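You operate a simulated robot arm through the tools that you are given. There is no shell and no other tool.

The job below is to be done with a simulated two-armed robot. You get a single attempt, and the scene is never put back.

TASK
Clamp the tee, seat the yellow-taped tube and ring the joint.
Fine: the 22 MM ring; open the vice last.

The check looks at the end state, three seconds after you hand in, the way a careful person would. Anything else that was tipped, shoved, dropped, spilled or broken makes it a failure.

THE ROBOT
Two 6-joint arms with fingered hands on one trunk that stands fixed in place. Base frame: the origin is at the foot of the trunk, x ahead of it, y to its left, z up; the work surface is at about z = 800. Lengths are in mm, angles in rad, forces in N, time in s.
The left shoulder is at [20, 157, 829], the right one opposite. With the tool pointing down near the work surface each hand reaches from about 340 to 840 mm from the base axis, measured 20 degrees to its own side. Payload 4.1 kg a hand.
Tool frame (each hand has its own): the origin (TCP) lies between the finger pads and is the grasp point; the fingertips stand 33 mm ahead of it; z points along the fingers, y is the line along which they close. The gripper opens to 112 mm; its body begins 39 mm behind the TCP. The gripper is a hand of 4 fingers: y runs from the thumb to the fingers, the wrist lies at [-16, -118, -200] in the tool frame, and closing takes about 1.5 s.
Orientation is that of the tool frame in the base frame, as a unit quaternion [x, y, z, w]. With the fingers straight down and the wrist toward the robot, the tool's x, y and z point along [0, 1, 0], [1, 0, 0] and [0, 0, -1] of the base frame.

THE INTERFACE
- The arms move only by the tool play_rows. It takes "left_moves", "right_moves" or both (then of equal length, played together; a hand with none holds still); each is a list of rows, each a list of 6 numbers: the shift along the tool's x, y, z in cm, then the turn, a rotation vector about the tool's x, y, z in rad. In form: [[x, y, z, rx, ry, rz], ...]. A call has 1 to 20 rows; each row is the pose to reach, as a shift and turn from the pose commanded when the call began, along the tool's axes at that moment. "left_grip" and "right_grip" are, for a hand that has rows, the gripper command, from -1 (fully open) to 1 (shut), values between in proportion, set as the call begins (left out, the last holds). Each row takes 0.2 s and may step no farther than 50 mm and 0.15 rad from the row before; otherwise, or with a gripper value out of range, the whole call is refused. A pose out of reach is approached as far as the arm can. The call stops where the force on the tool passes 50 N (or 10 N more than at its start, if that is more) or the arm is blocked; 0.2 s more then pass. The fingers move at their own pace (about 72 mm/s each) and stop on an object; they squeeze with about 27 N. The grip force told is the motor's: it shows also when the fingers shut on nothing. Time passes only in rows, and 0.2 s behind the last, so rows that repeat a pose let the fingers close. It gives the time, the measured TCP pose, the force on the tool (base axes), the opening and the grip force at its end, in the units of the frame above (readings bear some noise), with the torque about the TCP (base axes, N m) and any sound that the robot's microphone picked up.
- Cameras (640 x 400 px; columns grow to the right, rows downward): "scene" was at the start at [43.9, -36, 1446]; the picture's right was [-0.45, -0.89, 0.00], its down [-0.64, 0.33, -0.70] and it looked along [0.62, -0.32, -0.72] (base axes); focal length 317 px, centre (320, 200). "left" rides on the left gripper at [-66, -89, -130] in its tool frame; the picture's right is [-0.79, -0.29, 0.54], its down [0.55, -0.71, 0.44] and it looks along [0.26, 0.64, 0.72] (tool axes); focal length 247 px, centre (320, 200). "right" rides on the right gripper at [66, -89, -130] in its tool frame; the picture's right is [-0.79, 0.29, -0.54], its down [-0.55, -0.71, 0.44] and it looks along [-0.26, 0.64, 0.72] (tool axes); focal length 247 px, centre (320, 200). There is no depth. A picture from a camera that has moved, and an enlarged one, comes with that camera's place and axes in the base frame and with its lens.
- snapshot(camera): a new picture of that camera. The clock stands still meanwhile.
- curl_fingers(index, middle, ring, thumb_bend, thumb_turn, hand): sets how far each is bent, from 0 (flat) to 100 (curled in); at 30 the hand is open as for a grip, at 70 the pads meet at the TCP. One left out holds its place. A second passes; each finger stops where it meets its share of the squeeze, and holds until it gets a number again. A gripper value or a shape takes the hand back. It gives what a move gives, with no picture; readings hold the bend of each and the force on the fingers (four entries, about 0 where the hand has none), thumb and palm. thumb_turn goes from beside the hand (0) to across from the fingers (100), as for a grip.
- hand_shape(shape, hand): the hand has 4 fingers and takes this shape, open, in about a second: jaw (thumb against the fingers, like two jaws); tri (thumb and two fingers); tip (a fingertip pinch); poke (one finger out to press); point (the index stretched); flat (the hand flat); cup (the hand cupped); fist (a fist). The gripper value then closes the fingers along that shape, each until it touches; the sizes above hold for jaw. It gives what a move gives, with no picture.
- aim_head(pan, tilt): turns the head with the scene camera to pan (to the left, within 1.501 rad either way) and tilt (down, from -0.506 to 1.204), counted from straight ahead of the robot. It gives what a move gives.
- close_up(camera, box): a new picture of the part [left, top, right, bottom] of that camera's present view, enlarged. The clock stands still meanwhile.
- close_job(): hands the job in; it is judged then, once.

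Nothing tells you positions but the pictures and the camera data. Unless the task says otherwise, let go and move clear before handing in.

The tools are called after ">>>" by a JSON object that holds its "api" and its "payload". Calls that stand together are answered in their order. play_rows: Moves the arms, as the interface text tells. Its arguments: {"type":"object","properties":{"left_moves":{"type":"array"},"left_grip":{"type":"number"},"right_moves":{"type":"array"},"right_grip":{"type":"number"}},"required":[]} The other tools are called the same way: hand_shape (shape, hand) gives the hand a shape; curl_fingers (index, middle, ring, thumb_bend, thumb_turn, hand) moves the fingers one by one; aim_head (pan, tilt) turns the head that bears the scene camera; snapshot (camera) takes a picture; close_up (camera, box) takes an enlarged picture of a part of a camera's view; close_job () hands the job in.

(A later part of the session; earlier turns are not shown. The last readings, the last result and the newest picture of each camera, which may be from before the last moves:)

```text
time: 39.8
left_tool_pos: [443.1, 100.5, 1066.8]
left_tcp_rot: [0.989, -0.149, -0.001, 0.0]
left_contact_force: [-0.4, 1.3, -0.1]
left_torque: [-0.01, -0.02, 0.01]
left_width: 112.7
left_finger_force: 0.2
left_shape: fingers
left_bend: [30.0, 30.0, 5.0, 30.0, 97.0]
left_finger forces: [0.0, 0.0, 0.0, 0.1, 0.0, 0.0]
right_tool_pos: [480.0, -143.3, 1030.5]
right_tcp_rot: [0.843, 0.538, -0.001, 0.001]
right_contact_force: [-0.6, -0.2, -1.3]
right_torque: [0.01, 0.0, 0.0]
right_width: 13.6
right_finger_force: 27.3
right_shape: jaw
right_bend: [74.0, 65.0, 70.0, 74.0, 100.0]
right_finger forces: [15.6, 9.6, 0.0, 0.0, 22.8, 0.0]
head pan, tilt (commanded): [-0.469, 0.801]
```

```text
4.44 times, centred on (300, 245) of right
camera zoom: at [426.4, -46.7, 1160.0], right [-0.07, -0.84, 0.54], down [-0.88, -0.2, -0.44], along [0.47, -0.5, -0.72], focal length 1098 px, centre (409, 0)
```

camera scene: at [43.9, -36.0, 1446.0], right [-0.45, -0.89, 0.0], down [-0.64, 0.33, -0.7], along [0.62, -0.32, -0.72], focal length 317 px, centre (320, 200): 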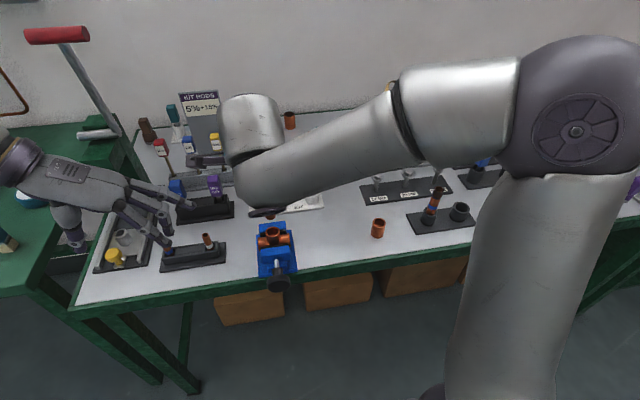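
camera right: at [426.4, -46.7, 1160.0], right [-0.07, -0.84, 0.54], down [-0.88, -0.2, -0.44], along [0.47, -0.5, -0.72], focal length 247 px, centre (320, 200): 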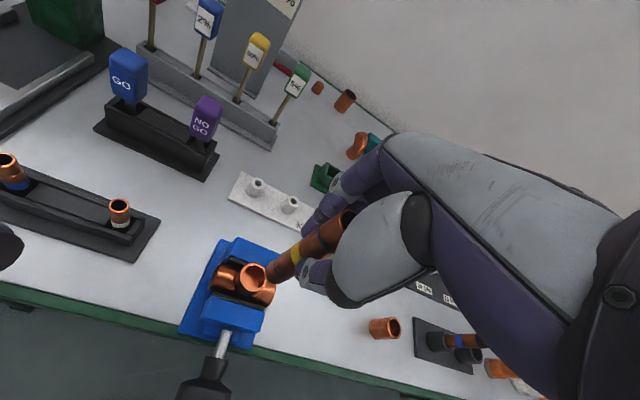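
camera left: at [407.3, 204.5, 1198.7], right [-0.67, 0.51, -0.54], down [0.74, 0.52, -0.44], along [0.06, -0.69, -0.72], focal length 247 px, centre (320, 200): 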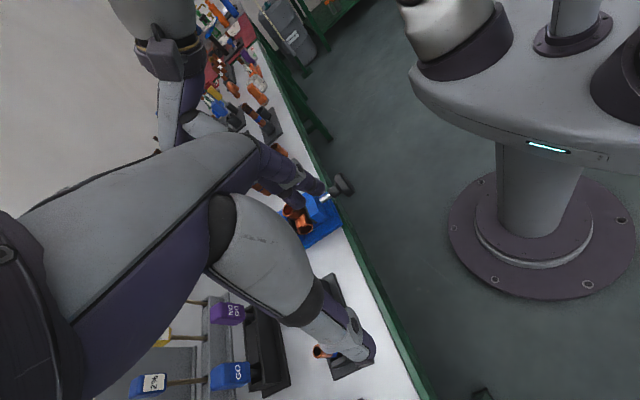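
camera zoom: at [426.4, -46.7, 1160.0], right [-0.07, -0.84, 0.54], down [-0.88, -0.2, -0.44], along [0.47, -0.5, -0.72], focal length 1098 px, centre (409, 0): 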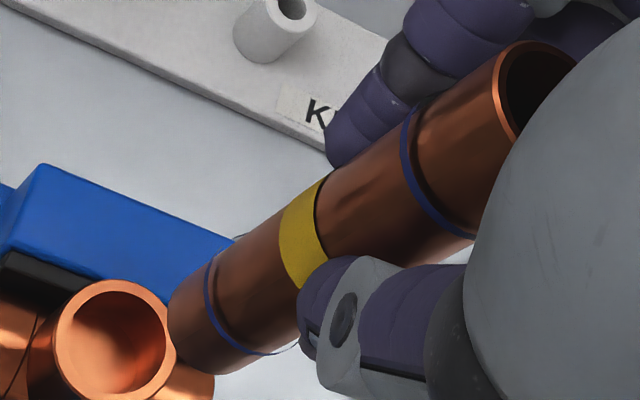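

The tube lines up within a few mm of the mouth; comparing its axis in both camera images puts the rim at about (487.7, -141.4, 885). I'll shift 7 mm forward, tilt the tube about 0.075 rad to match the tee's lean, and come to about 20 mm above the mouth.

>>> {"api": "play_rows", "payload": {"right_moves": [[0.12, 0.5, 1.0, 0.025, -0.0035, 0], [0.24, 1.0, 2.0, 0.05, -0.007, 0], [0.36, 1.47, 3.2, 0.0743, -0.0105, 0], [0.36, 1.47, 4.33, 0.0743, -0.0105, 0], [0.36, 1.47, 4.33, 0.0743, -0.0105, 0]]}}

>>> {"api": "close_up", "payload": {"camera": "right", "box": [180, 200, 340, 320]}}

>>> {"api": "close_up", "payload": {"camera": "scene", "box": [240, 180, 320, 260]}}

```text
time: 41.0
left_tool_pos: [443.8, 100.0, 1068.7]
left_tcp_rot: [0.989, -0.148, 0.0, -0.001]
left_contact_force: [-0.4, 0.5, 0.0]
left_torque: [0.03, 0.0, 0.01]
left_width: 112.5
left_finger_force: 0.1
left_shape: fingers
left_bend: [30.0, 30.0, 5.0, 30.0, 97.0]
left_finger forces: [0.0, 0.0, 0.1, 0.0, 0.0, 0.0]
right_tool_pos: [494.5, -146.8, 986.7]
right_tcp_rot: [0.843, 0.537, -0.025, -0.029]
right_contact_force: [0.4, 0.3, -0.6]
right_torque: [0.0, 0.02, -0.02]
right_width: 13.7
right_finger_force: 27.7
right_shape: jaw
right_bend: [74.0, 65.0, 70.0, 74.0, 100.0]
right_finger forces: [15.7, 9.6, 0.1, 0.0, 22.9, 0.0]
head pan, tilt (commanded): [-0.469, 0.801]
```

```text
3.33 times, centred on (260, 260) of right
camera zoom: at [451.6, -52.2, 1121.6], right [-0.04, -0.85, 0.52], down [-0.91, -0.19, -0.38], along [0.42, -0.49, -0.76], focal length 823 px, centre (520, 0)
```

zoom: 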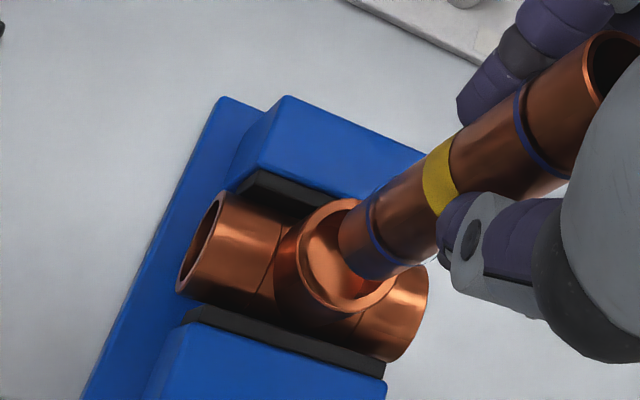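

```text
5.00 times, centred on (280, 220) of scene
camera zoom: at [43.8, -36.0, 1446.0], right [-0.45, -0.89, 0.0], down [-0.64, 0.33, -0.7], along [0.62, -0.32, -0.72], focal length 1585 px, centre (520, 100)
```

zoom: 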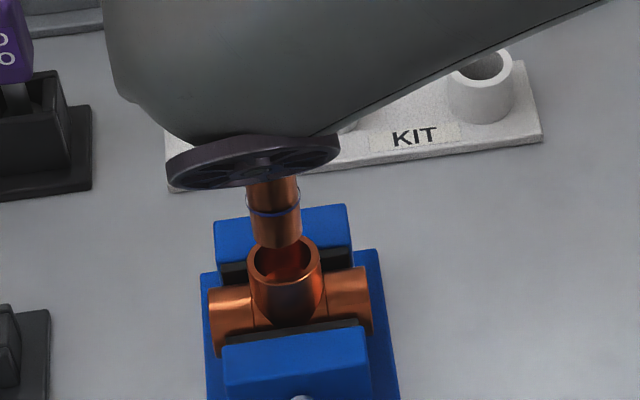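

>>> {"api": "close_up", "payload": {"camera": "right", "box": [245, 250, 309, 298]}}

>>> {"api": "close_up", "payload": {"camera": "scene", "box": [256, 214, 296, 244]}}

```text
8.33 times, centred on (277, 274) of right
camera zoom: at [451.6, -52.2, 1121.6], right [-0.04, -0.85, 0.52], down [-0.91, -0.19, -0.38], along [0.42, -0.49, -0.76], focal length 2058 px, centre (678, -417)
```

zoom: 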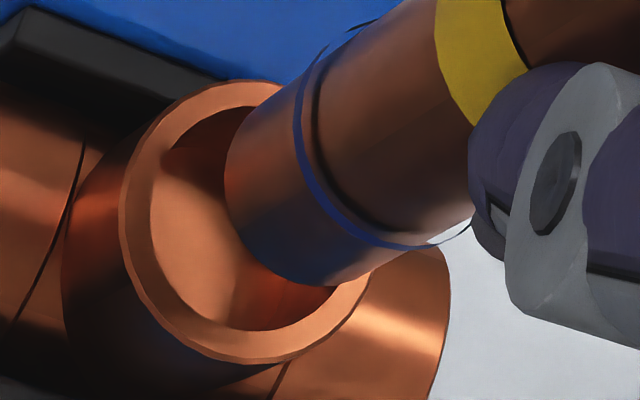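

```text
13.33 times, centred on (276, 229) of scene
camera zoom: at [43.8, -36.0, 1446.0], right [-0.45, -0.89, 0.0], down [-0.64, 0.33, -0.7], along [0.62, -0.32, -0.72], focal length 4227 px, centre (907, -187)
```

zoom: 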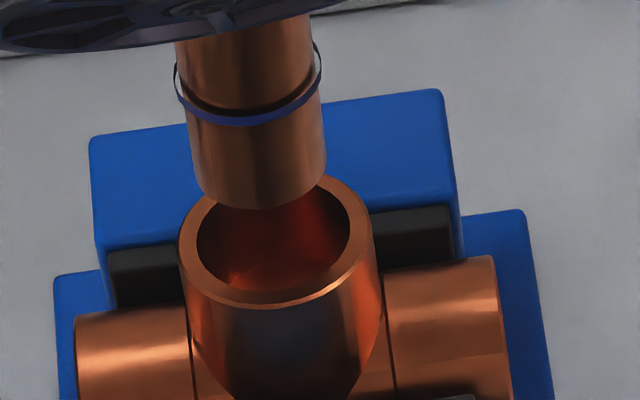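

>>> {"api": "play_rows", "payload": {"right_moves": [[-0.07, 0.04, 0.5, 0, 0, 0], [-0.07, 0.04, 1.0, 0, 0, 0], [-0.07, 0.04, 1.5, 0, 0, 0], [-0.07, 0.04, 2.0, 0, 0, 0], [-0.07, 0.04, 2.4, 0, 0, 0]]}}

>>> {"api": "close_up", "payload": {"camera": "right", "box": [245, 230, 325, 290]}}

>>> {"api": "close_up", "payload": {"camera": "scene", "box": [256, 214, 296, 244]}}

```text
time: 42.2
left_tool_pos: [443.4, 101.3, 1068.4]
left_tcp_rot: [0.989, -0.148, 0.0, -0.001]
left_contact_force: [0.0, 1.1, 0.3]
left_torque: [0.02, 0.0, -0.02]
left_width: 112.6
left_finger_force: 0.0
left_shape: fingers
left_bend: [30.0, 30.0, 5.0, 30.0, 97.0]
left_finger forces: [0.1, 0.1, 0.0, 0.1, 0.0, 0.0]
right_tool_pos: [494.1, -146.0, 962.4]
right_tcp_rot: [0.842, 0.537, -0.025, -0.029]
right_contact_force: [0.1, 0.5, -1.1]
right_torque: [0.03, -0.02, 0.02]
right_width: 13.5
right_finger_force: 26.7
right_shape: jaw
right_bend: [74.0, 65.0, 70.0, 74.0, 100.0]
right_finger forces: [15.8, 9.5, 0.0, 0.1, 22.8, 0.1]
head pan, tilt (commanded): [-0.469, 0.801]
```

```text
6.67 times, centred on (285, 260) of right
camera zoom: at [450.2, -52.0, 1097.6], right [-0.04, -0.85, 0.52], down [-0.91, -0.19, -0.38], along [0.42, -0.49, -0.76], focal length 1646 px, centre (553, -200)
```

zoom: 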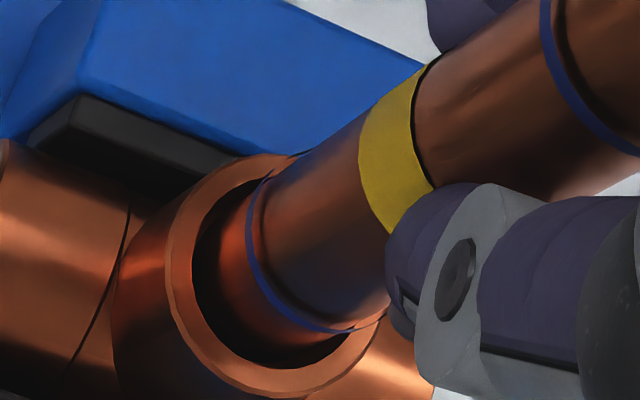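

```text
13.33 times, centred on (276, 229) of scene
camera zoom: at [43.8, -36.0, 1446.0], right [-0.45, -0.89, 0.0], down [-0.64, 0.33, -0.7], along [0.62, -0.32, -0.72], focal length 4227 px, centre (907, -187)
```

zoom: 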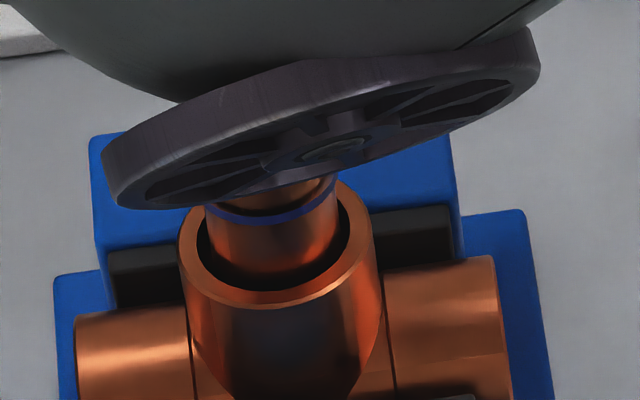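

>>> {"api": "play_rows", "payload": {"right_moves": [[0, 0, 0.3, 0, 0, 0], [0, 0, 0.6, 0, 0, 0], [0, 0, 0.9, 0, 0, 0], [0, 0, 1.0, 0, 0, 0]]}}

>>> {"api": "close_up", "payload": {"camera": "right", "box": [245, 230, 325, 290]}}

>>> {"api": "close_up", "payload": {"camera": "scene", "box": [256, 214, 296, 244]}}

```text
time: 43.2
left_tool_pos: [444.7, 100.5, 1067.3]
left_tcp_rot: [0.989, -0.149, -0.001, 0.0]
left_contact_force: [0.3, -0.1, 0.3]
left_torque: [0.0, -0.02, 0.0]
left_width: 112.6
left_finger_force: 0.1
left_shape: fingers
left_bend: [30.0, 30.0, 5.0, 30.0, 97.0]
left_finger forces: [0.0, 0.0, 0.0, 0.0, 0.0, 0.0]
right_tool_pos: [492.7, -146.9, 954.0]
right_tcp_rot: [0.842, 0.538, -0.024, -0.029]
right_contact_force: [-0.8, -0.5, -0.8]
right_torque: [0.0, -0.04, -0.01]
right_width: 13.5
right_finger_force: 26.6
right_shape: jaw
right_bend: [74.0, 65.0, 70.0, 74.0, 100.0]
right_finger forces: [15.7, 9.7, 0.0, 0.0, 22.9, 0.0]
head pan, tilt (commanded): [-0.469, 0.801]
```

```text
6.67 times, centred on (285, 260) of right
camera zoom: at [449.3, -52.1, 1088.1], right [-0.04, -0.85, 0.52], down [-0.91, -0.19, -0.38], along [0.42, -0.49, -0.76], focal length 1646 px, centre (553, -200)
```

zoom: 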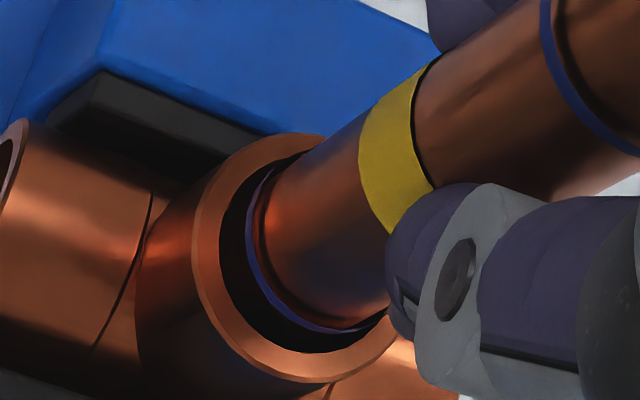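

```text
13.33 times, centred on (276, 229) of scene
camera zoom: at [43.9, -36.0, 1446.0], right [-0.45, -0.89, 0.0], down [-0.64, 0.33, -0.7], along [0.62, -0.32, -0.72], focal length 4227 px, centre (907, -187)
```

zoom: 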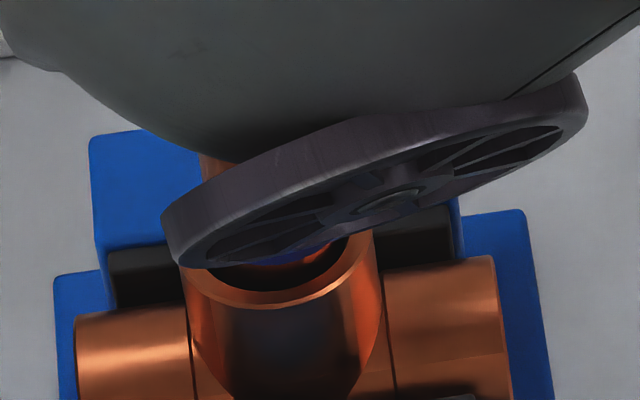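

>>> {"api": "play_rows", "payload": {"right_moves": [[0, 0, 0.2, 0, 0, 0], [0, 0, 0.4, 0, 0, 0], [0, 0, 0.5, 0, 0, 0]]}}

>>> {"api": "close_up", "payload": {"camera": "right", "box": [245, 230, 325, 290]}}

```text
time: 44.0
left_tool_pos: [444.1, 100.3, 1068.9]
left_tcp_rot: [0.989, -0.149, 0.0, 0.0]
left_contact_force: [0.1, 0.1, -0.9]
left_torque: [-0.02, 0.01, 0.02]
left_width: 112.5
left_finger_force: 0.0
left_shape: fingers
left_bend: [30.0, 30.0, 5.0, 30.0, 97.0]
left_finger forces: [0.0, 0.0, 0.0, 0.1, 0.0, 0.0]
right_tool_pos: [492.7, -145.6, 949.7]
right_tcp_rot: [0.842, 0.538, -0.023, -0.028]
right_contact_force: [-1.1, 0.5, 7.6]
right_torque: [-0.01, -0.01, 0.03]
right_width: 13.8
right_finger_force: 27.1
right_shape: jaw
right_bend: [74.0, 65.0, 70.0, 74.0, 100.0]
right_finger forces: [15.8, 10.4, 0.1, 0.0, 25.3, 0.0]
head pan, tilt (commanded): [-0.469, 0.801]
```

```text
6.67 times, centred on (285, 260) of right
camera zoom: at [449.1, -51.6, 1084.3], right [-0.04, -0.85, 0.52], down [-0.91, -0.19, -0.38], along [0.42, -0.49, -0.76], focal length 1646 px, centre (553, -200)
```

zoom: 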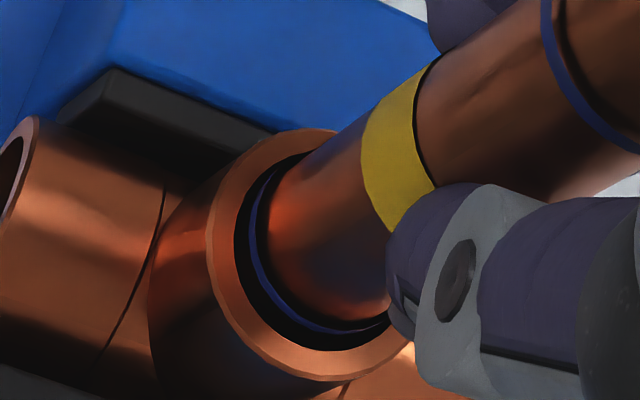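

>>> {"api": "play_rows", "payload": {"right_moves": [[0, 0, 0.2, 0, 0, 0], [0, 0, 0.35, 0, 0, 0], [0, 0, 0.35, 0, 0, 0]]}}

>>> {"api": "close_up", "payload": {"camera": "right", "box": [245, 230, 325, 290]}}

```text
time: 44.8
left_tool_pos: [442.9, 101.0, 1068.4]
left_tcp_rot: [0.989, -0.149, -0.001, 0.0]
left_contact_force: [-1.1, 0.1, 0.2]
left_torque: [0.0, -0.02, -0.03]
left_width: 112.7
left_finger_force: 0.0
left_shape: fingers
left_bend: [30.0, 30.0, 5.0, 30.0, 97.0]
left_finger forces: [0.0, 0.1, 0.1, 0.0, 0.0, 0.0]
right_tool_pos: [492.4, -145.4, 947.0]
right_tcp_rot: [0.842, 0.539, -0.022, -0.028]
right_contact_force: [-1.2, 0.3, 36.9]
right_torque: [0.0, 0.0, -0.05]
right_width: 16.0
right_finger_force: 27.2
right_shape: jaw
right_bend: [74.0, 65.0, 70.0, 74.0, 100.0]
right_finger forces: [18.2, 12.7, 0.1, 0.0, 32.7, 0.0]
head pan, tilt (commanded): [-0.469, 0.801]
```

```text
6.67 times, centred on (285, 260) of right
camera zoom: at [448.0, -51.5, 1082.0], right [-0.04, -0.85, 0.52], down [-0.9, -0.19, -0.38], along [0.43, -0.49, -0.76], focal length 1646 px, centre (553, -200)
```

zoom: 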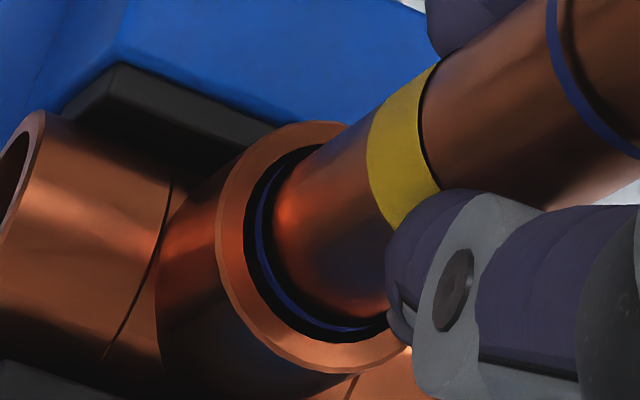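

The push met a firm stop (37 N) with the blue mark at the tee's rim, so the tube is seated. I'll relax the push, open the hand and lift off.

>>> {"api": "play_rows", "payload": {"right_moves": [[0, 0, -0.2, 0, 0, 0], [0, 0, -0.35, 0, 0, 0], [0, 0, -0.35, 0, 0, 0]]}}

>>> {"api": "play_rows", "payload": {"right_moves": [[0, 0, 0, 0, 0, 0], [0, 0, 0, 0, 0, 0], [0, 0, 0, 0, 0, 0], [0, 0, 0, 0, 0, 0], [0, 0, 0, 0, 0, 0], [0, 0, 0, 0, 0, 0], [0, 0, 0, 0, 0, 0], [0, 0, 0, 0, 0, 0]], "right_grip": -1}}

>>> {"api": "close_up", "payload": {"camera": "right", "box": [230, 180, 390, 300]}}

```text
time: 45.6
left_tool_pos: [443.4, 101.7, 1068.3]
left_tcp_rot: [0.989, -0.148, 0.0, 0.0]
left_contact_force: [0.2, 0.1, 0.8]
left_torque: [0.0, 0.0, 0.0]
left_width: 112.5
left_finger_force: 0.0
left_shape: fingers
left_bend: [30.0, 30.0, 5.0, 30.0, 97.0]
left_finger forces: [0.0, 0.1, 0.0, 0.0, 0.0, 0.0]
right_tool_pos: [492.5, -145.8, 947.6]
right_tcp_rot: [0.842, 0.538, -0.025, -0.028]
right_contact_force: [1.2, 0.4, 14.2]
right_torque: [0.01, -0.1, -0.02]
right_width: 15.1
right_finger_force: 26.8
right_shape: jaw
right_bend: [74.0, 65.0, 70.0, 74.0, 100.0]
right_finger forces: [18.6, 11.3, 0.0, 0.1, 26.9, 0.1]
head pan, tilt (commanded): [-0.469, 0.801]
```

```text
time: 47.4
left_tool_pos: [442.9, 101.1, 1068.1]
left_tcp_rot: [0.989, -0.148, -0.001, 0.0]
left_contact_force: [0.3, 0.5, 0.4]
left_torque: [0.0, -0.03, 0.0]
left_width: 112.3
left_finger_force: 0.0
left_shape: fingers
left_bend: [30.0, 30.0, 5.0, 30.0, 97.0]
left_finger forces: [0.0, 0.0, 0.0, 0.1, 0.0, 0.1]
right_tool_pos: [493.3, -146.6, 948.6]
right_tcp_rot: [0.842, 0.538, -0.024, -0.029]
right_contact_force: [0.9, -0.4, -0.9]
right_torque: [-0.03, -0.05, -0.01]
right_width: 111.6
right_finger_force: 0.1
right_shape: jaw
right_bend: [30.0, 30.0, 30.0, 30.0, 98.0]
right_finger forces: [0.0, 0.0, 0.1, 0.0, 0.0, 0.1]
head pan, tilt (commanded): [-0.469, 0.801]
```

```text
3.33 times, centred on (310, 240) of right
camera zoom: at [449.1, -51.6, 1083.9], right [-0.04, -0.85, 0.52], down [-0.91, -0.19, -0.38], along [0.42, -0.49, -0.76], focal length 823 px, centre (353, 67)
```

zoom: 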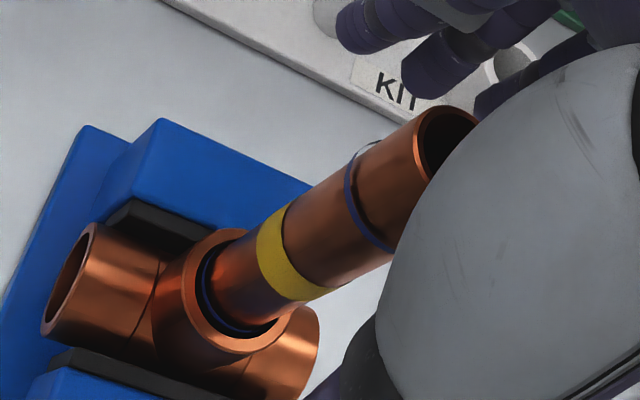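

>>> {"api": "play_rows", "payload": {"right_moves": [[0, 0, -3, 0, 0, 0], [0, 0, -6, 0, 0, 0], [0, 0, -9, 0, 0, 0], [0, 0, -12, 0, 0, 0], [0, 0, -14, -0.0743, 0.0105, 0], [0, 0, -14, -0.0743, 0.0105, 0]]}}

>>> {"api": "snapshot", "payload": {"camera": "right"}}

>>> {"api": "close_up", "payload": {"camera": "right", "box": [180, 160, 380, 320]}}

```text
time: 48.8
left_tool_pos: [444.7, 100.8, 1068.6]
left_tcp_rot: [0.989, -0.149, 0.0, 0.0]
left_contact_force: [0.0, -0.3, 0.3]
left_torque: [0.0, 0.03, -0.01]
left_width: 112.6
left_finger_force: 0.0
left_shape: fingers
left_bend: [30.0, 30.0, 5.0, 30.0, 97.0]
left_finger forces: [0.0, 0.0, 0.0, 0.1, 0.0, 0.0]
right_tool_pos: [501.5, -151.5, 1088.1]
right_tcp_rot: [0.842, 0.539, 0.0, 0.001]
right_contact_force: [0.1, -0.6, -0.9]
right_torque: [-0.01, -0.02, 0.01]
right_width: 111.6
right_finger_force: 0.2
right_shape: jaw
right_bend: [30.0, 30.0, 30.0, 30.0, 98.0]
right_finger forces: [0.0, 0.1, 0.0, 0.1, 0.0, 0.1]
head pan, tilt (commanded): [-0.469, 0.801]
```

```text
taken
camera right: at [448.7, -52.5, 1217.0], right [-0.07, -0.84, 0.54], down [-0.88, -0.2, -0.44], along [0.48, -0.5, -0.72], focal length 247 px, centre (320, 200)
```

right: 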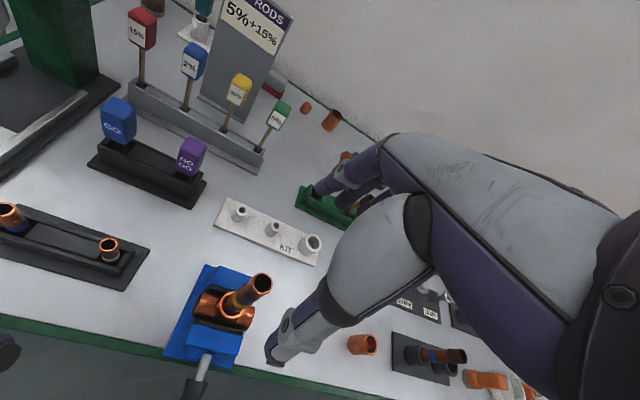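

```text
2.50 times, centred on (280, 240) of right
camera zoom: at [448.7, -52.5, 1217.0], right [-0.07, -0.84, 0.54], down [-0.88, -0.2, -0.44], along [0.48, -0.5, -0.72], focal length 617 px, centre (420, 100)
```

zoom: 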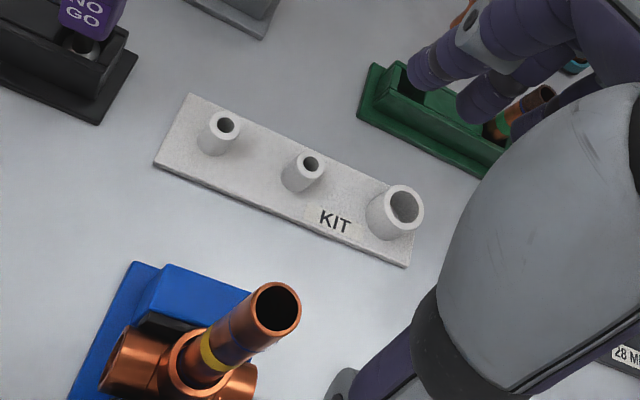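

The tube now stands in the tee. Next is the 22 MM ring on its post, roughly (535, -455, 885), so I'll move the right hand above it for a closer look.

>>> {"api": "play_rows", "payload": {"right_moves": [[-3.7, 2.2, 0, 0, 0, 0], [-7.4, 4.5, 0, 0, 0, 0], [-11.2, 6.7, 0, 0, 0, 0], [-14.9, 9.0, 0, 0, 0, 0], [-18.6, 11.2, 0.7, 0, 0, 0], [-22.3, 13.5, 1.5, 0, 0, 0], [-26.1, 15.75, 2.5, 0, 0, 0], [-26.1, 15.75, 2.5, 0, 0, 0]]}}

>>> {"api": "snapshot", "payload": {"camera": "right"}}

>>> {"api": "snapshot", "payload": {"camera": "scene"}}

```text
time: 50.6
left_tool_pos: [444.6, 100.7, 1068.0]
left_tcp_rot: [0.989, -0.148, 0.001, 0.0]
left_contact_force: [0.2, 0.4, -0.4]
left_torque: [-0.02, 0.01, 0.0]
left_width: 112.3
left_finger_force: 0.1
left_shape: fingers
left_bend: [30.0, 30.0, 5.0, 30.0, 97.0]
left_finger forces: [0.0, 0.1, 0.0, 0.0, 0.1, 0.0]
right_tool_pos: [534.6, -451.2, 1061.2]
right_tcp_rot: [0.842, 0.539, 0.0, 0.0]
right_contact_force: [0.6, 0.4, -0.4]
right_torque: [0.0, 0.02, -0.02]
right_width: 111.8
right_finger_force: 0.0
right_shape: jaw
right_bend: [30.0, 30.0, 30.0, 30.0, 98.0]
right_finger forces: [0.0, 0.1, 0.0, 0.0, 0.1, 0.0]
head pan, tilt (commanded): [-0.469, 0.801]
```

```text
taken
camera right: at [482.2, -353.6, 1191.6], right [-0.07, -0.84, 0.54], down [-0.88, -0.2, -0.44], along [0.48, -0.5, -0.72], focal length 247 px, centre (320, 200)
```

right: 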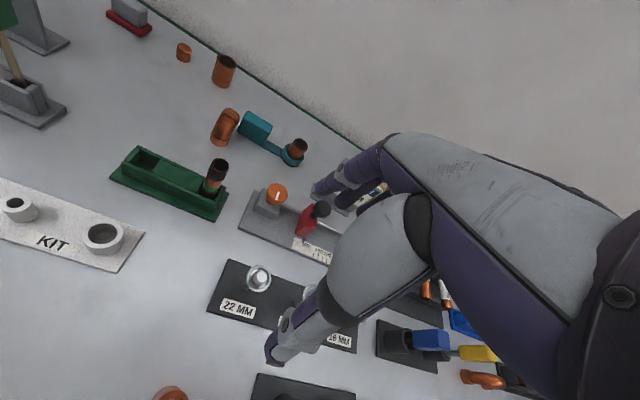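

```text
taken
camera scene: at [43.8, -35.9, 1446.0], right [-0.45, -0.89, 0.0], down [-0.64, 0.33, -0.7], along [0.62, -0.32, -0.72], focal length 317 px, centre (320, 200)
```

scene: 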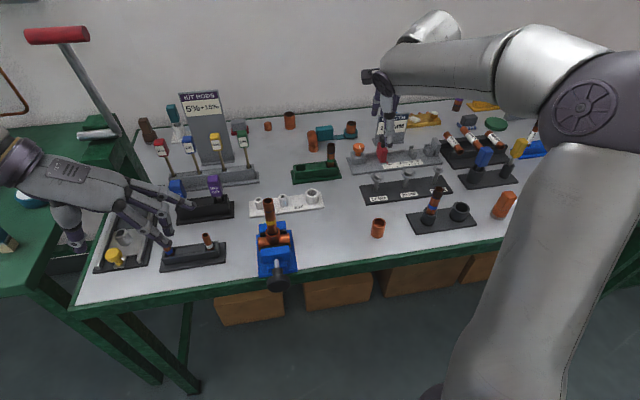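

>>> {"api": "close_up", "payload": {"camera": "right", "box": [220, 250, 300, 310]}}

>>> {"api": "close_up", "payload": {"camera": "scene", "box": [358, 164, 408, 204]}}

>>> {"api": "close_up", "payload": {"camera": "scene", "box": [245, 185, 315, 265]}}

>>> {"api": "close_up", "payload": {"camera": "scene", "box": [340, 70, 460, 210]}}

```text
6.67 times, centred on (260, 280) of right
camera zoom: at [482.2, -353.6, 1191.6], right [-0.07, -0.84, 0.54], down [-0.88, -0.2, -0.44], along [0.48, -0.5, -0.72], focal length 1646 px, centre (720, -333)
```

zoom: 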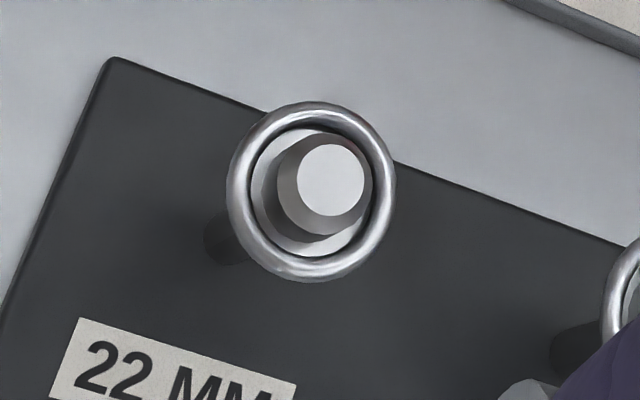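

```text
10.00 times, centred on (383, 184) of scene
camera zoom: at [43.8, -35.9, 1446.0], right [-0.45, -0.89, 0.0], down [-0.64, 0.33, -0.7], along [0.62, -0.32, -0.72], focal length 3170 px, centre (-310, 360)
```

zoom: 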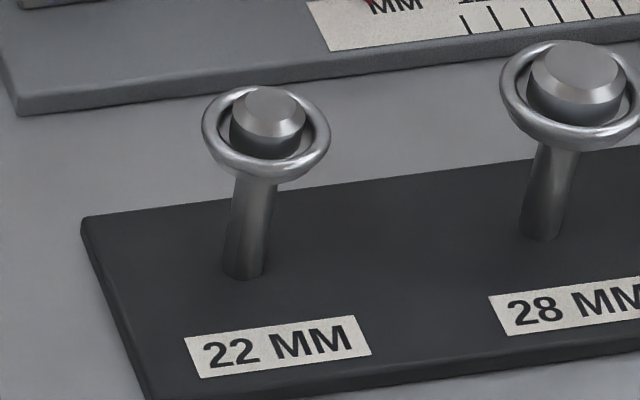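

```text
5.00 times, centred on (280, 225) of scene
camera zoom: at [43.8, -35.9, 1446.0], right [-0.45, -0.89, 0.0], down [-0.64, 0.33, -0.7], along [0.62, -0.32, -0.72], focal length 1585 px, centre (520, 75)
```

zoom: 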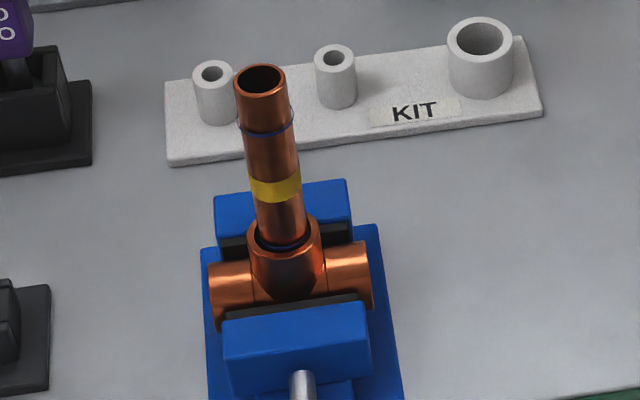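

```text
2.86 times, centred on (400, 140) of scene
camera zoom: at [43.8, -35.9, 1446.0], right [-0.45, -0.89, 0.0], down [-0.64, 0.33, -0.7], along [0.62, -0.32, -0.72], focal length 906 px, centre (91, 371)
```

zoom: 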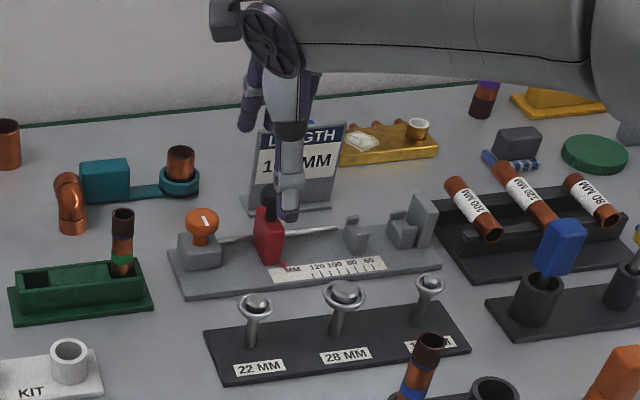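

>>> {"api": "play_rows", "payload": {"right_moves": [[-0.5, 1.1, 2, 0, 0, 0], [-1.07, 2.3, 4, 0, 0, 0], [-1.07, 2.3, 7, 0, 0, 0], [-1.07, 2.3, 10, 0, 0, 0], [-1.07, 2.3, 10, 0, 0, 0]]}}

>>> {"api": "snapshot", "payload": {"camera": "right"}}

>>> {"api": "close_up", "payload": {"camera": "right", "box": [220, 200, 380, 320]}}

>>> {"api": "close_up", "payload": {"camera": "scene", "box": [350, 120, 450, 210]}}

```text
time: 51.8
left_tool_pos: [445.1, 101.1, 1067.1]
left_tcp_rot: [0.989, -0.149, 0.0, 0.0]
left_contact_force: [0.0, 0.3, -0.3]
left_torque: [0.0, -0.02, 0.02]
left_width: 112.4
left_finger_force: 0.1
left_shape: fingers
left_bend: [30.0, 30.0, 5.0, 30.0, 97.0]
left_finger forces: [0.0, 0.1, 0.0, 0.0, 0.0, 0.1]
right_tool_pos: [550.8, -471.6, 962.5]
right_tcp_rot: [0.843, 0.538, 0.0, 0.0]
right_contact_force: [-0.6, -0.9, 0.0]
right_torque: [0.0, 0.01, -0.01]
right_width: 111.4
right_finger_force: 0.0
right_shape: jaw
right_bend: [30.0, 30.0, 30.0, 30.0, 98.0]
right_finger forces: [0.0, 0.0, 0.0, 0.0, 0.0, 0.1]
head pan, tilt (commanded): [-0.469, 0.801]
```

```text
taken
camera right: at [497.7, -374.1, 1091.8], right [-0.07, -0.84, 0.54], down [-0.88, -0.2, -0.44], along [0.47, -0.5, -0.72], focal length 247 px, centre (320, 200)
```

right: 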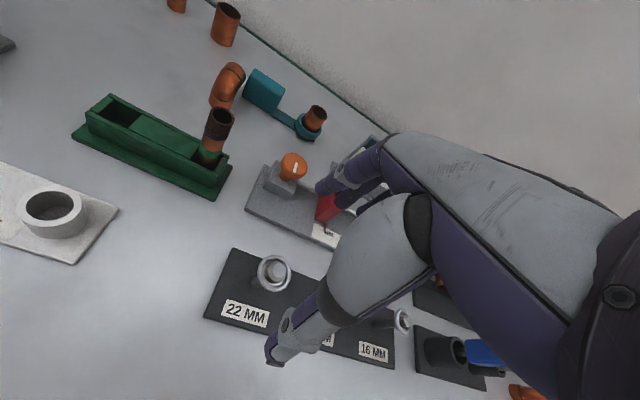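

```text
3.33 times, centred on (300, 260) of right
camera zoom: at [497.7, -374.1, 1091.8], right [-0.07, -0.84, 0.54], down [-0.88, -0.2, -0.44], along [0.47, -0.5, -0.72], focal length 823 px, centre (387, 0)
```

zoom: 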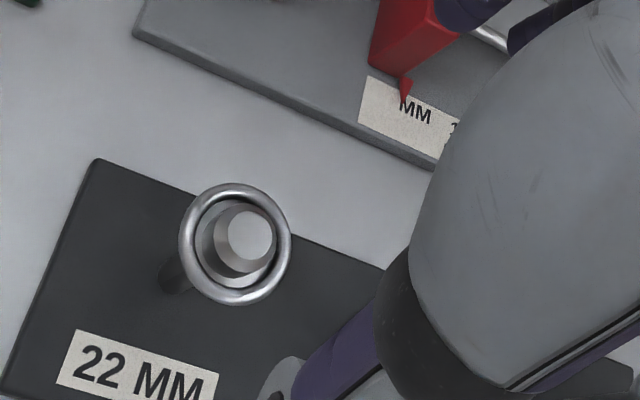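

```text
4.44 times, centred on (400, 165) of scene
camera zoom: at [43.8, -35.9, 1446.0], right [-0.45, -0.89, 0.0], down [-0.64, 0.33, -0.7], along [0.62, -0.32, -0.72], focal length 1409 px, centre (-36, 356)
```

zoom: 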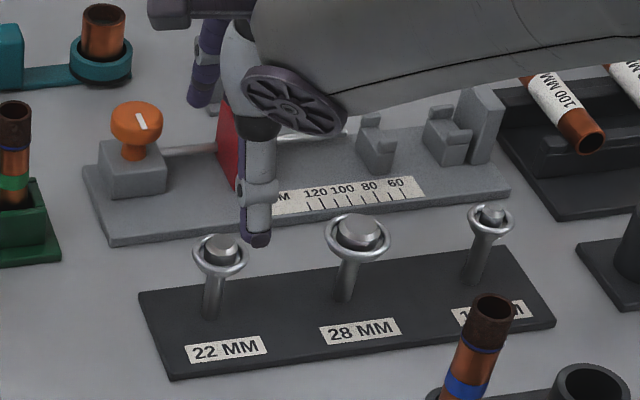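

>>> {"api": "play_rows", "payload": {"right_moves": [[0.08, 0, 3, 0, 0, 0], [0.08, 0, 6, 0, 0, 0], [0.08, 0, 7.5, 0, 0, 0], [0.08, 0, 8.45, 0, 0, 0], [0.08, 0, 8.45, 0, 0, 0]]}}

>>> {"api": "close_up", "payload": {"camera": "right", "box": [220, 180, 420, 340]}}

>>> {"api": "close_up", "payload": {"camera": "scene", "box": [350, 120, 450, 210]}}

```text
time: 53.0
left_tool_pos: [443.7, 100.8, 1068.2]
left_tcp_rot: [0.989, -0.148, 0.0, 0.0]
left_contact_force: [0.4, 0.4, -0.6]
left_torque: [-0.02, 0.02, 0.03]
left_width: 112.3
left_finger_force: 0.0
left_shape: fingers
left_bend: [30.0, 30.0, 5.0, 30.0, 97.0]
left_finger forces: [0.1, 0.0, 0.0, 0.0, 0.1, 0.1]
right_tool_pos: [553.8, -470.6, 878.1]
right_tcp_rot: [0.843, 0.538, 0.0, 0.0]
right_contact_force: [-0.6, 0.1, 0.6]
right_torque: [0.04, 0.02, 0.02]
right_width: 111.9
right_finger_force: 0.2
right_shape: jaw
right_bend: [30.0, 30.0, 30.0, 30.0, 98.0]
right_finger forces: [0.0, 0.0, 0.1, 0.0, 0.0, 0.0]
head pan, tilt (commanded): [-0.469, 0.801]
```

```text
2.50 times, centred on (320, 260) of right
camera zoom: at [499.5, -373.1, 1007.3], right [-0.07, -0.84, 0.54], down [-0.88, -0.2, -0.44], along [0.47, -0.5, -0.72], focal length 617 px, centre (320, 50)
```

zoom: 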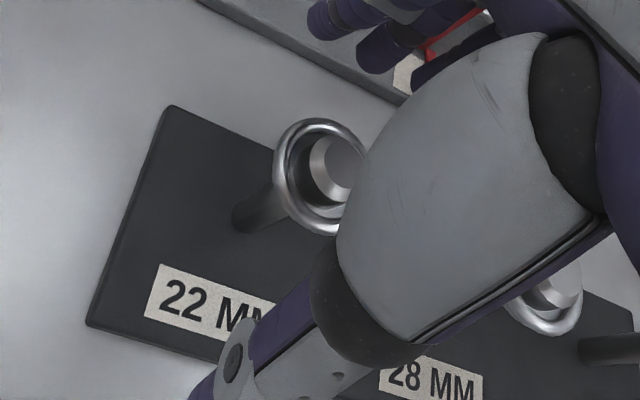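

```text
4.44 times, centred on (400, 165) of scene
camera zoom: at [43.8, -36.0, 1446.0], right [-0.45, -0.89, 0.0], down [-0.64, 0.33, -0.7], along [0.62, -0.32, -0.72], focal length 1409 px, centre (-36, 356)
```

zoom: 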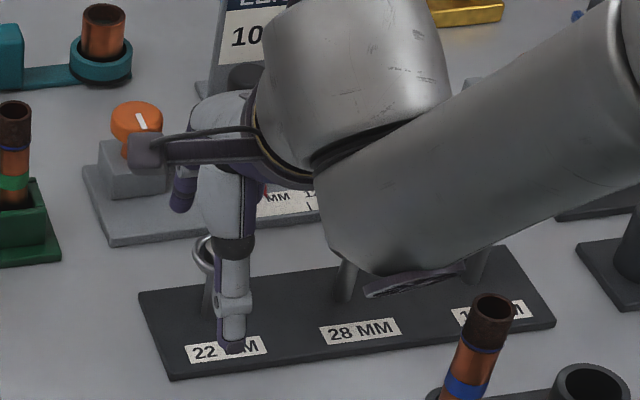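

>>> {"api": "play_rows", "payload": {"right_moves": [[0, -0.1, 0, 0, 0, 0], [0, -0.2, 0, 0, 0, 0], [0, -0.2, 0, 0, 0, 0]]}}

>>> {"api": "curl_fingers", "payload": {"hand": "right", "index": 55, "middle": 55, "thumb_bend": 55}}

>>> {"api": "close_up", "payload": {"camera": "right", "box": [220, 180, 420, 340]}}

>>> {"api": "close_up", "payload": {"camera": "scene", "box": [365, 150, 415, 200]}}

```text
time: 53.8
left_tool_pos: [444.8, 100.5, 1067.9]
left_tcp_rot: [0.989, -0.149, -0.001, 0.0]
left_contact_force: [-0.1, -0.1, -0.4]
left_torque: [-0.01, 0.02, 0.01]
left_width: 112.7
left_finger_force: 0.0
left_shape: fingers
left_bend: [30.0, 30.0, 5.0, 30.0, 97.0]
left_finger forces: [0.0, 0.0, 0.0, 0.0, 0.0, 0.0]
right_tool_pos: [551.1, -470.6, 877.8]
right_tcp_rot: [0.843, 0.538, 0.0, 0.0]
right_contact_force: [1.5, -0.4, -1.0]
right_torque: [0.02, 0.01, 0.02]
right_width: 111.6
right_finger_force: 0.0
right_shape: jaw
right_bend: [30.0, 30.0, 30.0, 30.0, 98.0]
right_finger forces: [0.0, 0.0, 0.0, 0.1, 0.0, 0.1]
head pan, tilt (commanded): [-0.469, 0.801]
```

```text
time: 54.8
left_tool_pos: [445.5, 100.6, 1068.0]
left_tcp_rot: [0.989, -0.148, 0.0, 0.0]
left_contact_force: [-0.6, -0.5, -0.1]
left_torque: [-0.01, -0.02, -0.02]
left_width: 112.4
left_finger_force: 0.0
left_shape: fingers
left_bend: [30.0, 30.0, 5.0, 30.0, 97.0]
left_finger forces: [0.0, 0.0, 0.0, 0.1, 0.1, 0.1]
right_tool_pos: [551.2, -470.5, 877.6]
right_tcp_rot: [0.843, 0.538, 0.0, -0.001]
right_contact_force: [-1.1, 0.4, 0.1]
right_torque: [0.02, 0.0, 0.03]
right_width: 44.3
right_finger_force: 0.1
right_shape: fingers
right_bend: [55.0, 55.0, 30.0, 55.0, 98.0]
right_finger forces: [0.0, 0.0, 0.0, 0.0, 0.0, 0.1]
head pan, tilt (commanded): [-0.469, 0.801]
```

```text
2.50 times, centred on (320, 260) of right
camera zoom: at [497.7, -372.9, 1007.3], right [-0.07, -0.84, 0.54], down [-0.88, -0.2, -0.44], along [0.47, -0.5, -0.72], focal length 617 px, centre (320, 50)
```

zoom: 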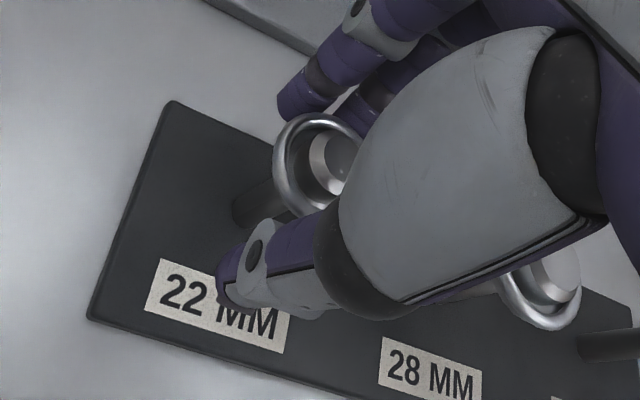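

```text
8.00 times, centred on (390, 175) of scene
camera zoom: at [43.9, -36.0, 1446.0], right [-0.45, -0.89, 0.0], down [-0.64, 0.33, -0.7], along [0.62, -0.32, -0.72], focal length 2536 px, centre (-240, 400)
```

zoom: 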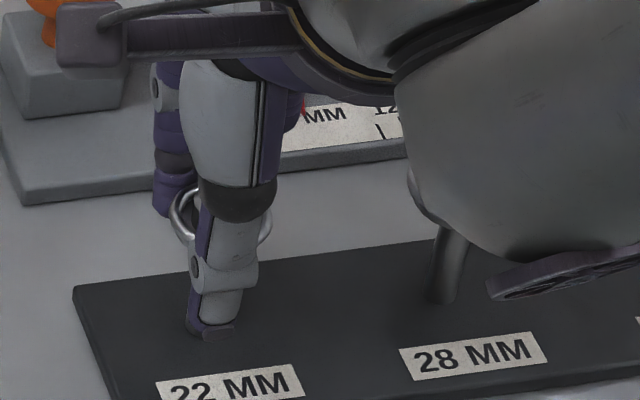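

>>> {"api": "curl_fingers", "payload": {"hand": "right", "index": 66, "middle": 66, "thumb_bend": 66}}

>>> {"api": "close_up", "payload": {"camera": "right", "box": [240, 200, 360, 290]}}

>>> {"api": "close_up", "payload": {"camera": "scene", "box": [365, 150, 415, 200]}}

```text
time: 55.8
left_tool_pos: [444.2, 100.6, 1067.8]
left_tcp_rot: [0.989, -0.148, -0.001, 0.0]
left_contact_force: [0.2, -1.2, 0.8]
left_torque: [0.01, -0.01, -0.01]
left_width: 112.5
left_finger_force: 0.1
left_shape: fingers
left_bend: [30.0, 30.0, 5.0, 30.0, 97.0]
left_finger forces: [0.0, 0.0, 0.1, 0.0, 0.0, 0.1]
right_tool_pos: [552.0, -470.3, 877.6]
right_tcp_rot: [0.843, 0.538, 0.0, 0.0]
right_contact_force: [7.8, -2.1, -2.8]
right_torque: [-0.05, -0.16, 0.04]
right_width: 22.1
right_finger_force: 5.7
right_shape: fingers
right_bend: [61.0, 62.0, 30.0, 65.0, 98.0]
right_finger forces: [5.4, 4.9, 0.0, 0.1, 0.9, 0.0]
head pan, tilt (commanded): [-0.469, 0.801]
```

```text
4.44 times, centred on (300, 245) of right
camera zoom: at [498.1, -373.1, 1007.2], right [-0.07, -0.84, 0.54], down [-0.88, -0.2, -0.44], along [0.47, -0.5, -0.72], focal length 1098 px, centre (409, 0)
```

zoom: 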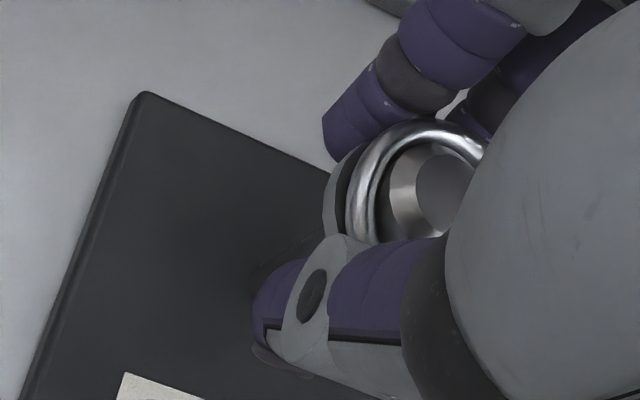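

```text
8.00 times, centred on (390, 175) of scene
camera zoom: at [44.2, -36.1, 1446.0], right [-0.45, -0.89, 0.0], down [-0.64, 0.33, -0.7], along [0.62, -0.31, -0.72], focal length 2536 px, centre (-240, 400)
```

zoom: 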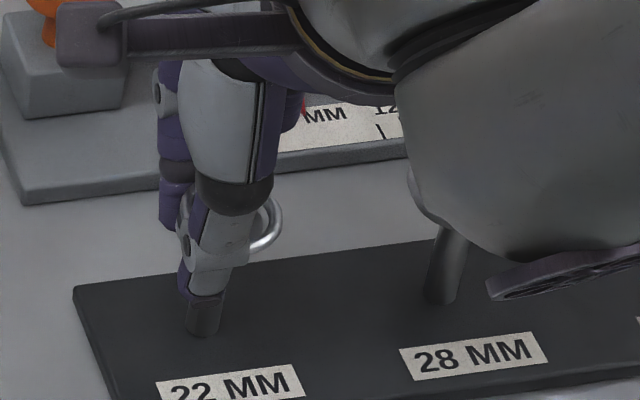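

>>> {"api": "curl_fingers", "payload": {"hand": "right", "index": 70, "middle": 70, "thumb_bend": 74}}

>>> {"api": "close_up", "payload": {"camera": "right", "box": [240, 200, 360, 290]}}

```text
time: 56.8
left_tool_pos: [445.2, 100.4, 1068.1]
left_tcp_rot: [0.989, -0.149, 0.0, -0.001]
left_contact_force: [0.1, 0.1, -0.3]
left_torque: [-0.02, 0.02, 0.02]
left_width: 112.5
left_finger_force: 0.0
left_shape: fingers
left_bend: [30.0, 30.0, 5.0, 30.0, 97.0]
left_finger forces: [0.1, 0.0, 0.1, 0.0, 0.0, 0.0]
right_tool_pos: [551.5, -470.2, 877.0]
right_tcp_rot: [0.843, 0.538, -0.001, -0.001]
right_contact_force: [7.7, -1.5, -4.8]
right_torque: [0.0, -0.17, 0.07]
right_width: 18.5
right_finger_force: 11.9
right_shape: fingers
right_bend: [61.0, 63.0, 30.0, 68.0, 97.0]
right_finger forces: [8.2, 7.7, 0.1, 0.0, 8.0, 0.1]
head pan, tilt (commanded): [-0.469, 0.801]
```

```text
4.44 times, centred on (300, 245) of right
camera zoom: at [498.0, -373.0, 1007.0], right [-0.07, -0.84, 0.54], down [-0.88, -0.2, -0.44], along [0.47, -0.5, -0.72], focal length 1098 px, centre (409, 0)
```

zoom: 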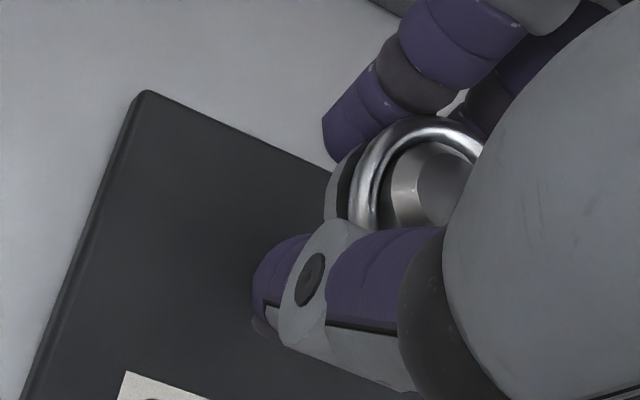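

>>> {"api": "play_rows", "payload": {"right_moves": [[0, 0.1, 0, 0, 0, 0], [0, 0.15, -0.1, 0, 0, 0], [0, 0.15, -0.4, 0, 0, 0], [0, 0.15, -0.8, 0, 0, 0], [0, 0.15, -0.8, 0, 0, 0]]}}

>>> {"api": "close_up", "payload": {"camera": "right", "box": [240, 200, 360, 290]}}

>>> {"api": "close_up", "payload": {"camera": "scene", "box": [365, 150, 415, 200]}}

```text
time: 58.0
left_tool_pos: [443.7, 100.9, 1067.5]
left_tcp_rot: [0.989, -0.148, 0.0, 0.0]
left_contact_force: [0.4, -0.3, 0.1]
left_torque: [-0.01, -0.02, 0.01]
left_width: 112.4
left_finger_force: 0.1
left_shape: fingers
left_bend: [30.0, 30.0, 5.0, 30.0, 97.0]
left_finger forces: [0.0, 0.0, 0.0, 0.1, 0.1, 0.1]
right_tool_pos: [552.9, -471.3, 887.0]
right_tcp_rot: [0.842, 0.539, 0.0, 0.002]
right_contact_force: [7.3, 0.2, -3.1]
right_torque: [0.06, -0.19, 0.05]
right_width: 16.8
right_finger_force: 12.0
right_shape: fingers
right_bend: [62.0, 63.0, 30.0, 69.0, 96.0]
right_finger forces: [8.0, 7.6, 0.0, 0.0, 8.7, 0.1]
head pan, tilt (commanded): [-0.469, 0.801]
```

```text
4.44 times, centred on (300, 245) of right
camera zoom: at [499.7, -373.0, 1016.3], right [-0.07, -0.84, 0.54], down [-0.88, -0.2, -0.44], along [0.48, -0.5, -0.72], focal length 1098 px, centre (409, 0)
```

zoom: 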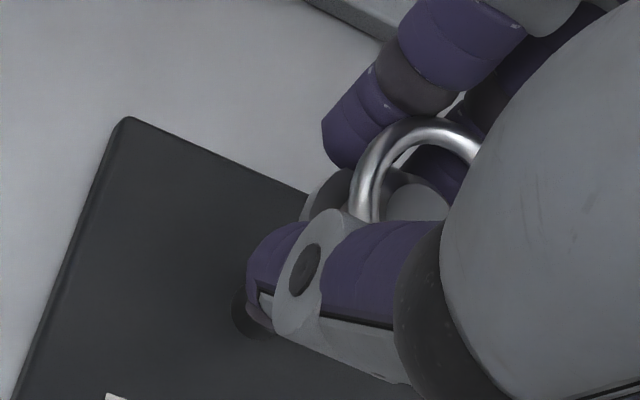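

```text
8.00 times, centred on (390, 175) of scene
camera zoom: at [44.2, -36.1, 1446.0], right [-0.45, -0.89, 0.0], down [-0.64, 0.33, -0.7], along [0.62, -0.31, -0.72], focal length 2536 px, centre (-240, 400)
```

zoom: 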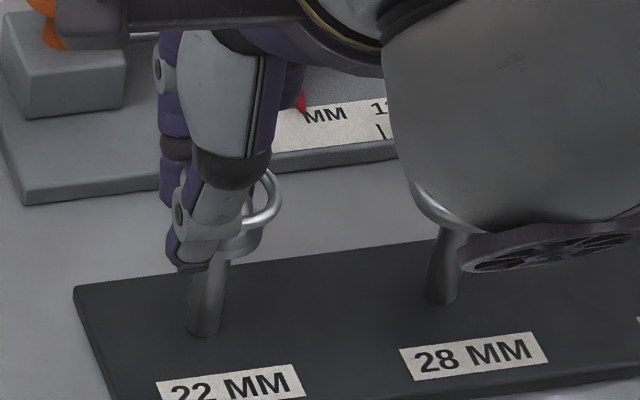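

>>> {"api": "play_rows", "payload": {"right_moves": [[0, 0, -0.2, 0, 0, 0], [0, 0, -0.4, 0, 0, 0], [0, 0, -0.6, 0, 0, 0], [0, 0, -0.6, 0, 0, 0]]}}

>>> {"api": "close_up", "payload": {"camera": "right", "box": [240, 200, 360, 290]}}

>>> {"api": "close_up", "payload": {"camera": "scene", "box": [370, 150, 400, 190]}}

```text
time: 59.0
left_tool_pos: [444.4, 99.5, 1067.6]
left_tcp_rot: [0.989, -0.149, 0.0, 0.0]
left_contact_force: [-0.7, -0.3, 0.5]
left_torque: [-0.01, 0.0, 0.01]
left_width: 112.6
left_finger_force: 0.0
left_shape: fingers
left_bend: [30.0, 30.0, 5.0, 30.0, 97.0]
left_finger forces: [0.0, 0.0, 0.0, 0.0, 0.0, 0.1]
right_tool_pos: [550.9, -472.8, 892.6]
right_tcp_rot: [0.843, 0.538, 0.0, 0.0]
right_contact_force: [1.4, -4.0, 4.5]
right_torque: [-0.19, -0.09, -0.02]
right_width: 14.8
right_finger_force: 13.6
right_shape: fingers
right_bend: [63.0, 65.0, 30.0, 69.0, 96.0]
right_finger forces: [6.4, 10.7, 0.0, 0.0, 10.3, 0.0]
head pan, tilt (commanded): [-0.469, 0.801]
```

```text
4.44 times, centred on (300, 245) of right
camera zoom: at [498.2, -374.2, 1022.1], right [-0.07, -0.84, 0.54], down [-0.88, -0.2, -0.44], along [0.47, -0.51, -0.72], focal length 1098 px, centre (409, 0)
```

zoom: 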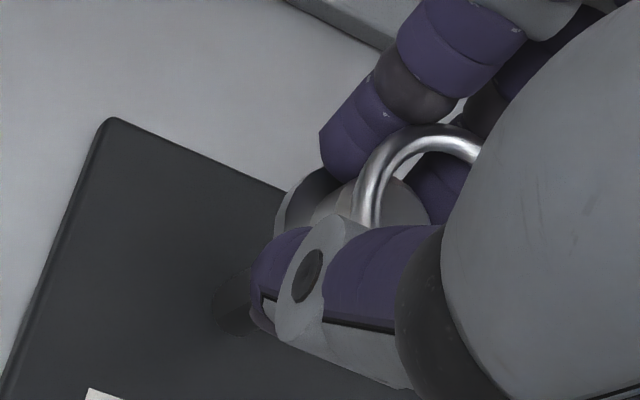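

```text
10.00 times, centred on (385, 170) of scene
camera zoom: at [43.8, -36.1, 1446.0], right [-0.45, -0.89, 0.0], down [-0.64, 0.33, -0.7], along [0.62, -0.32, -0.72], focal length 3170 px, centre (-330, 500)
```

zoom: 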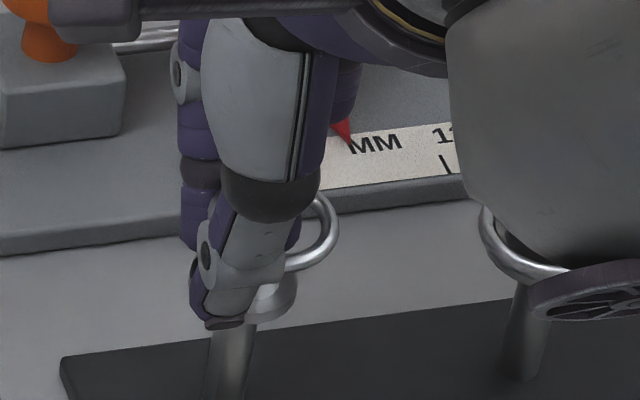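

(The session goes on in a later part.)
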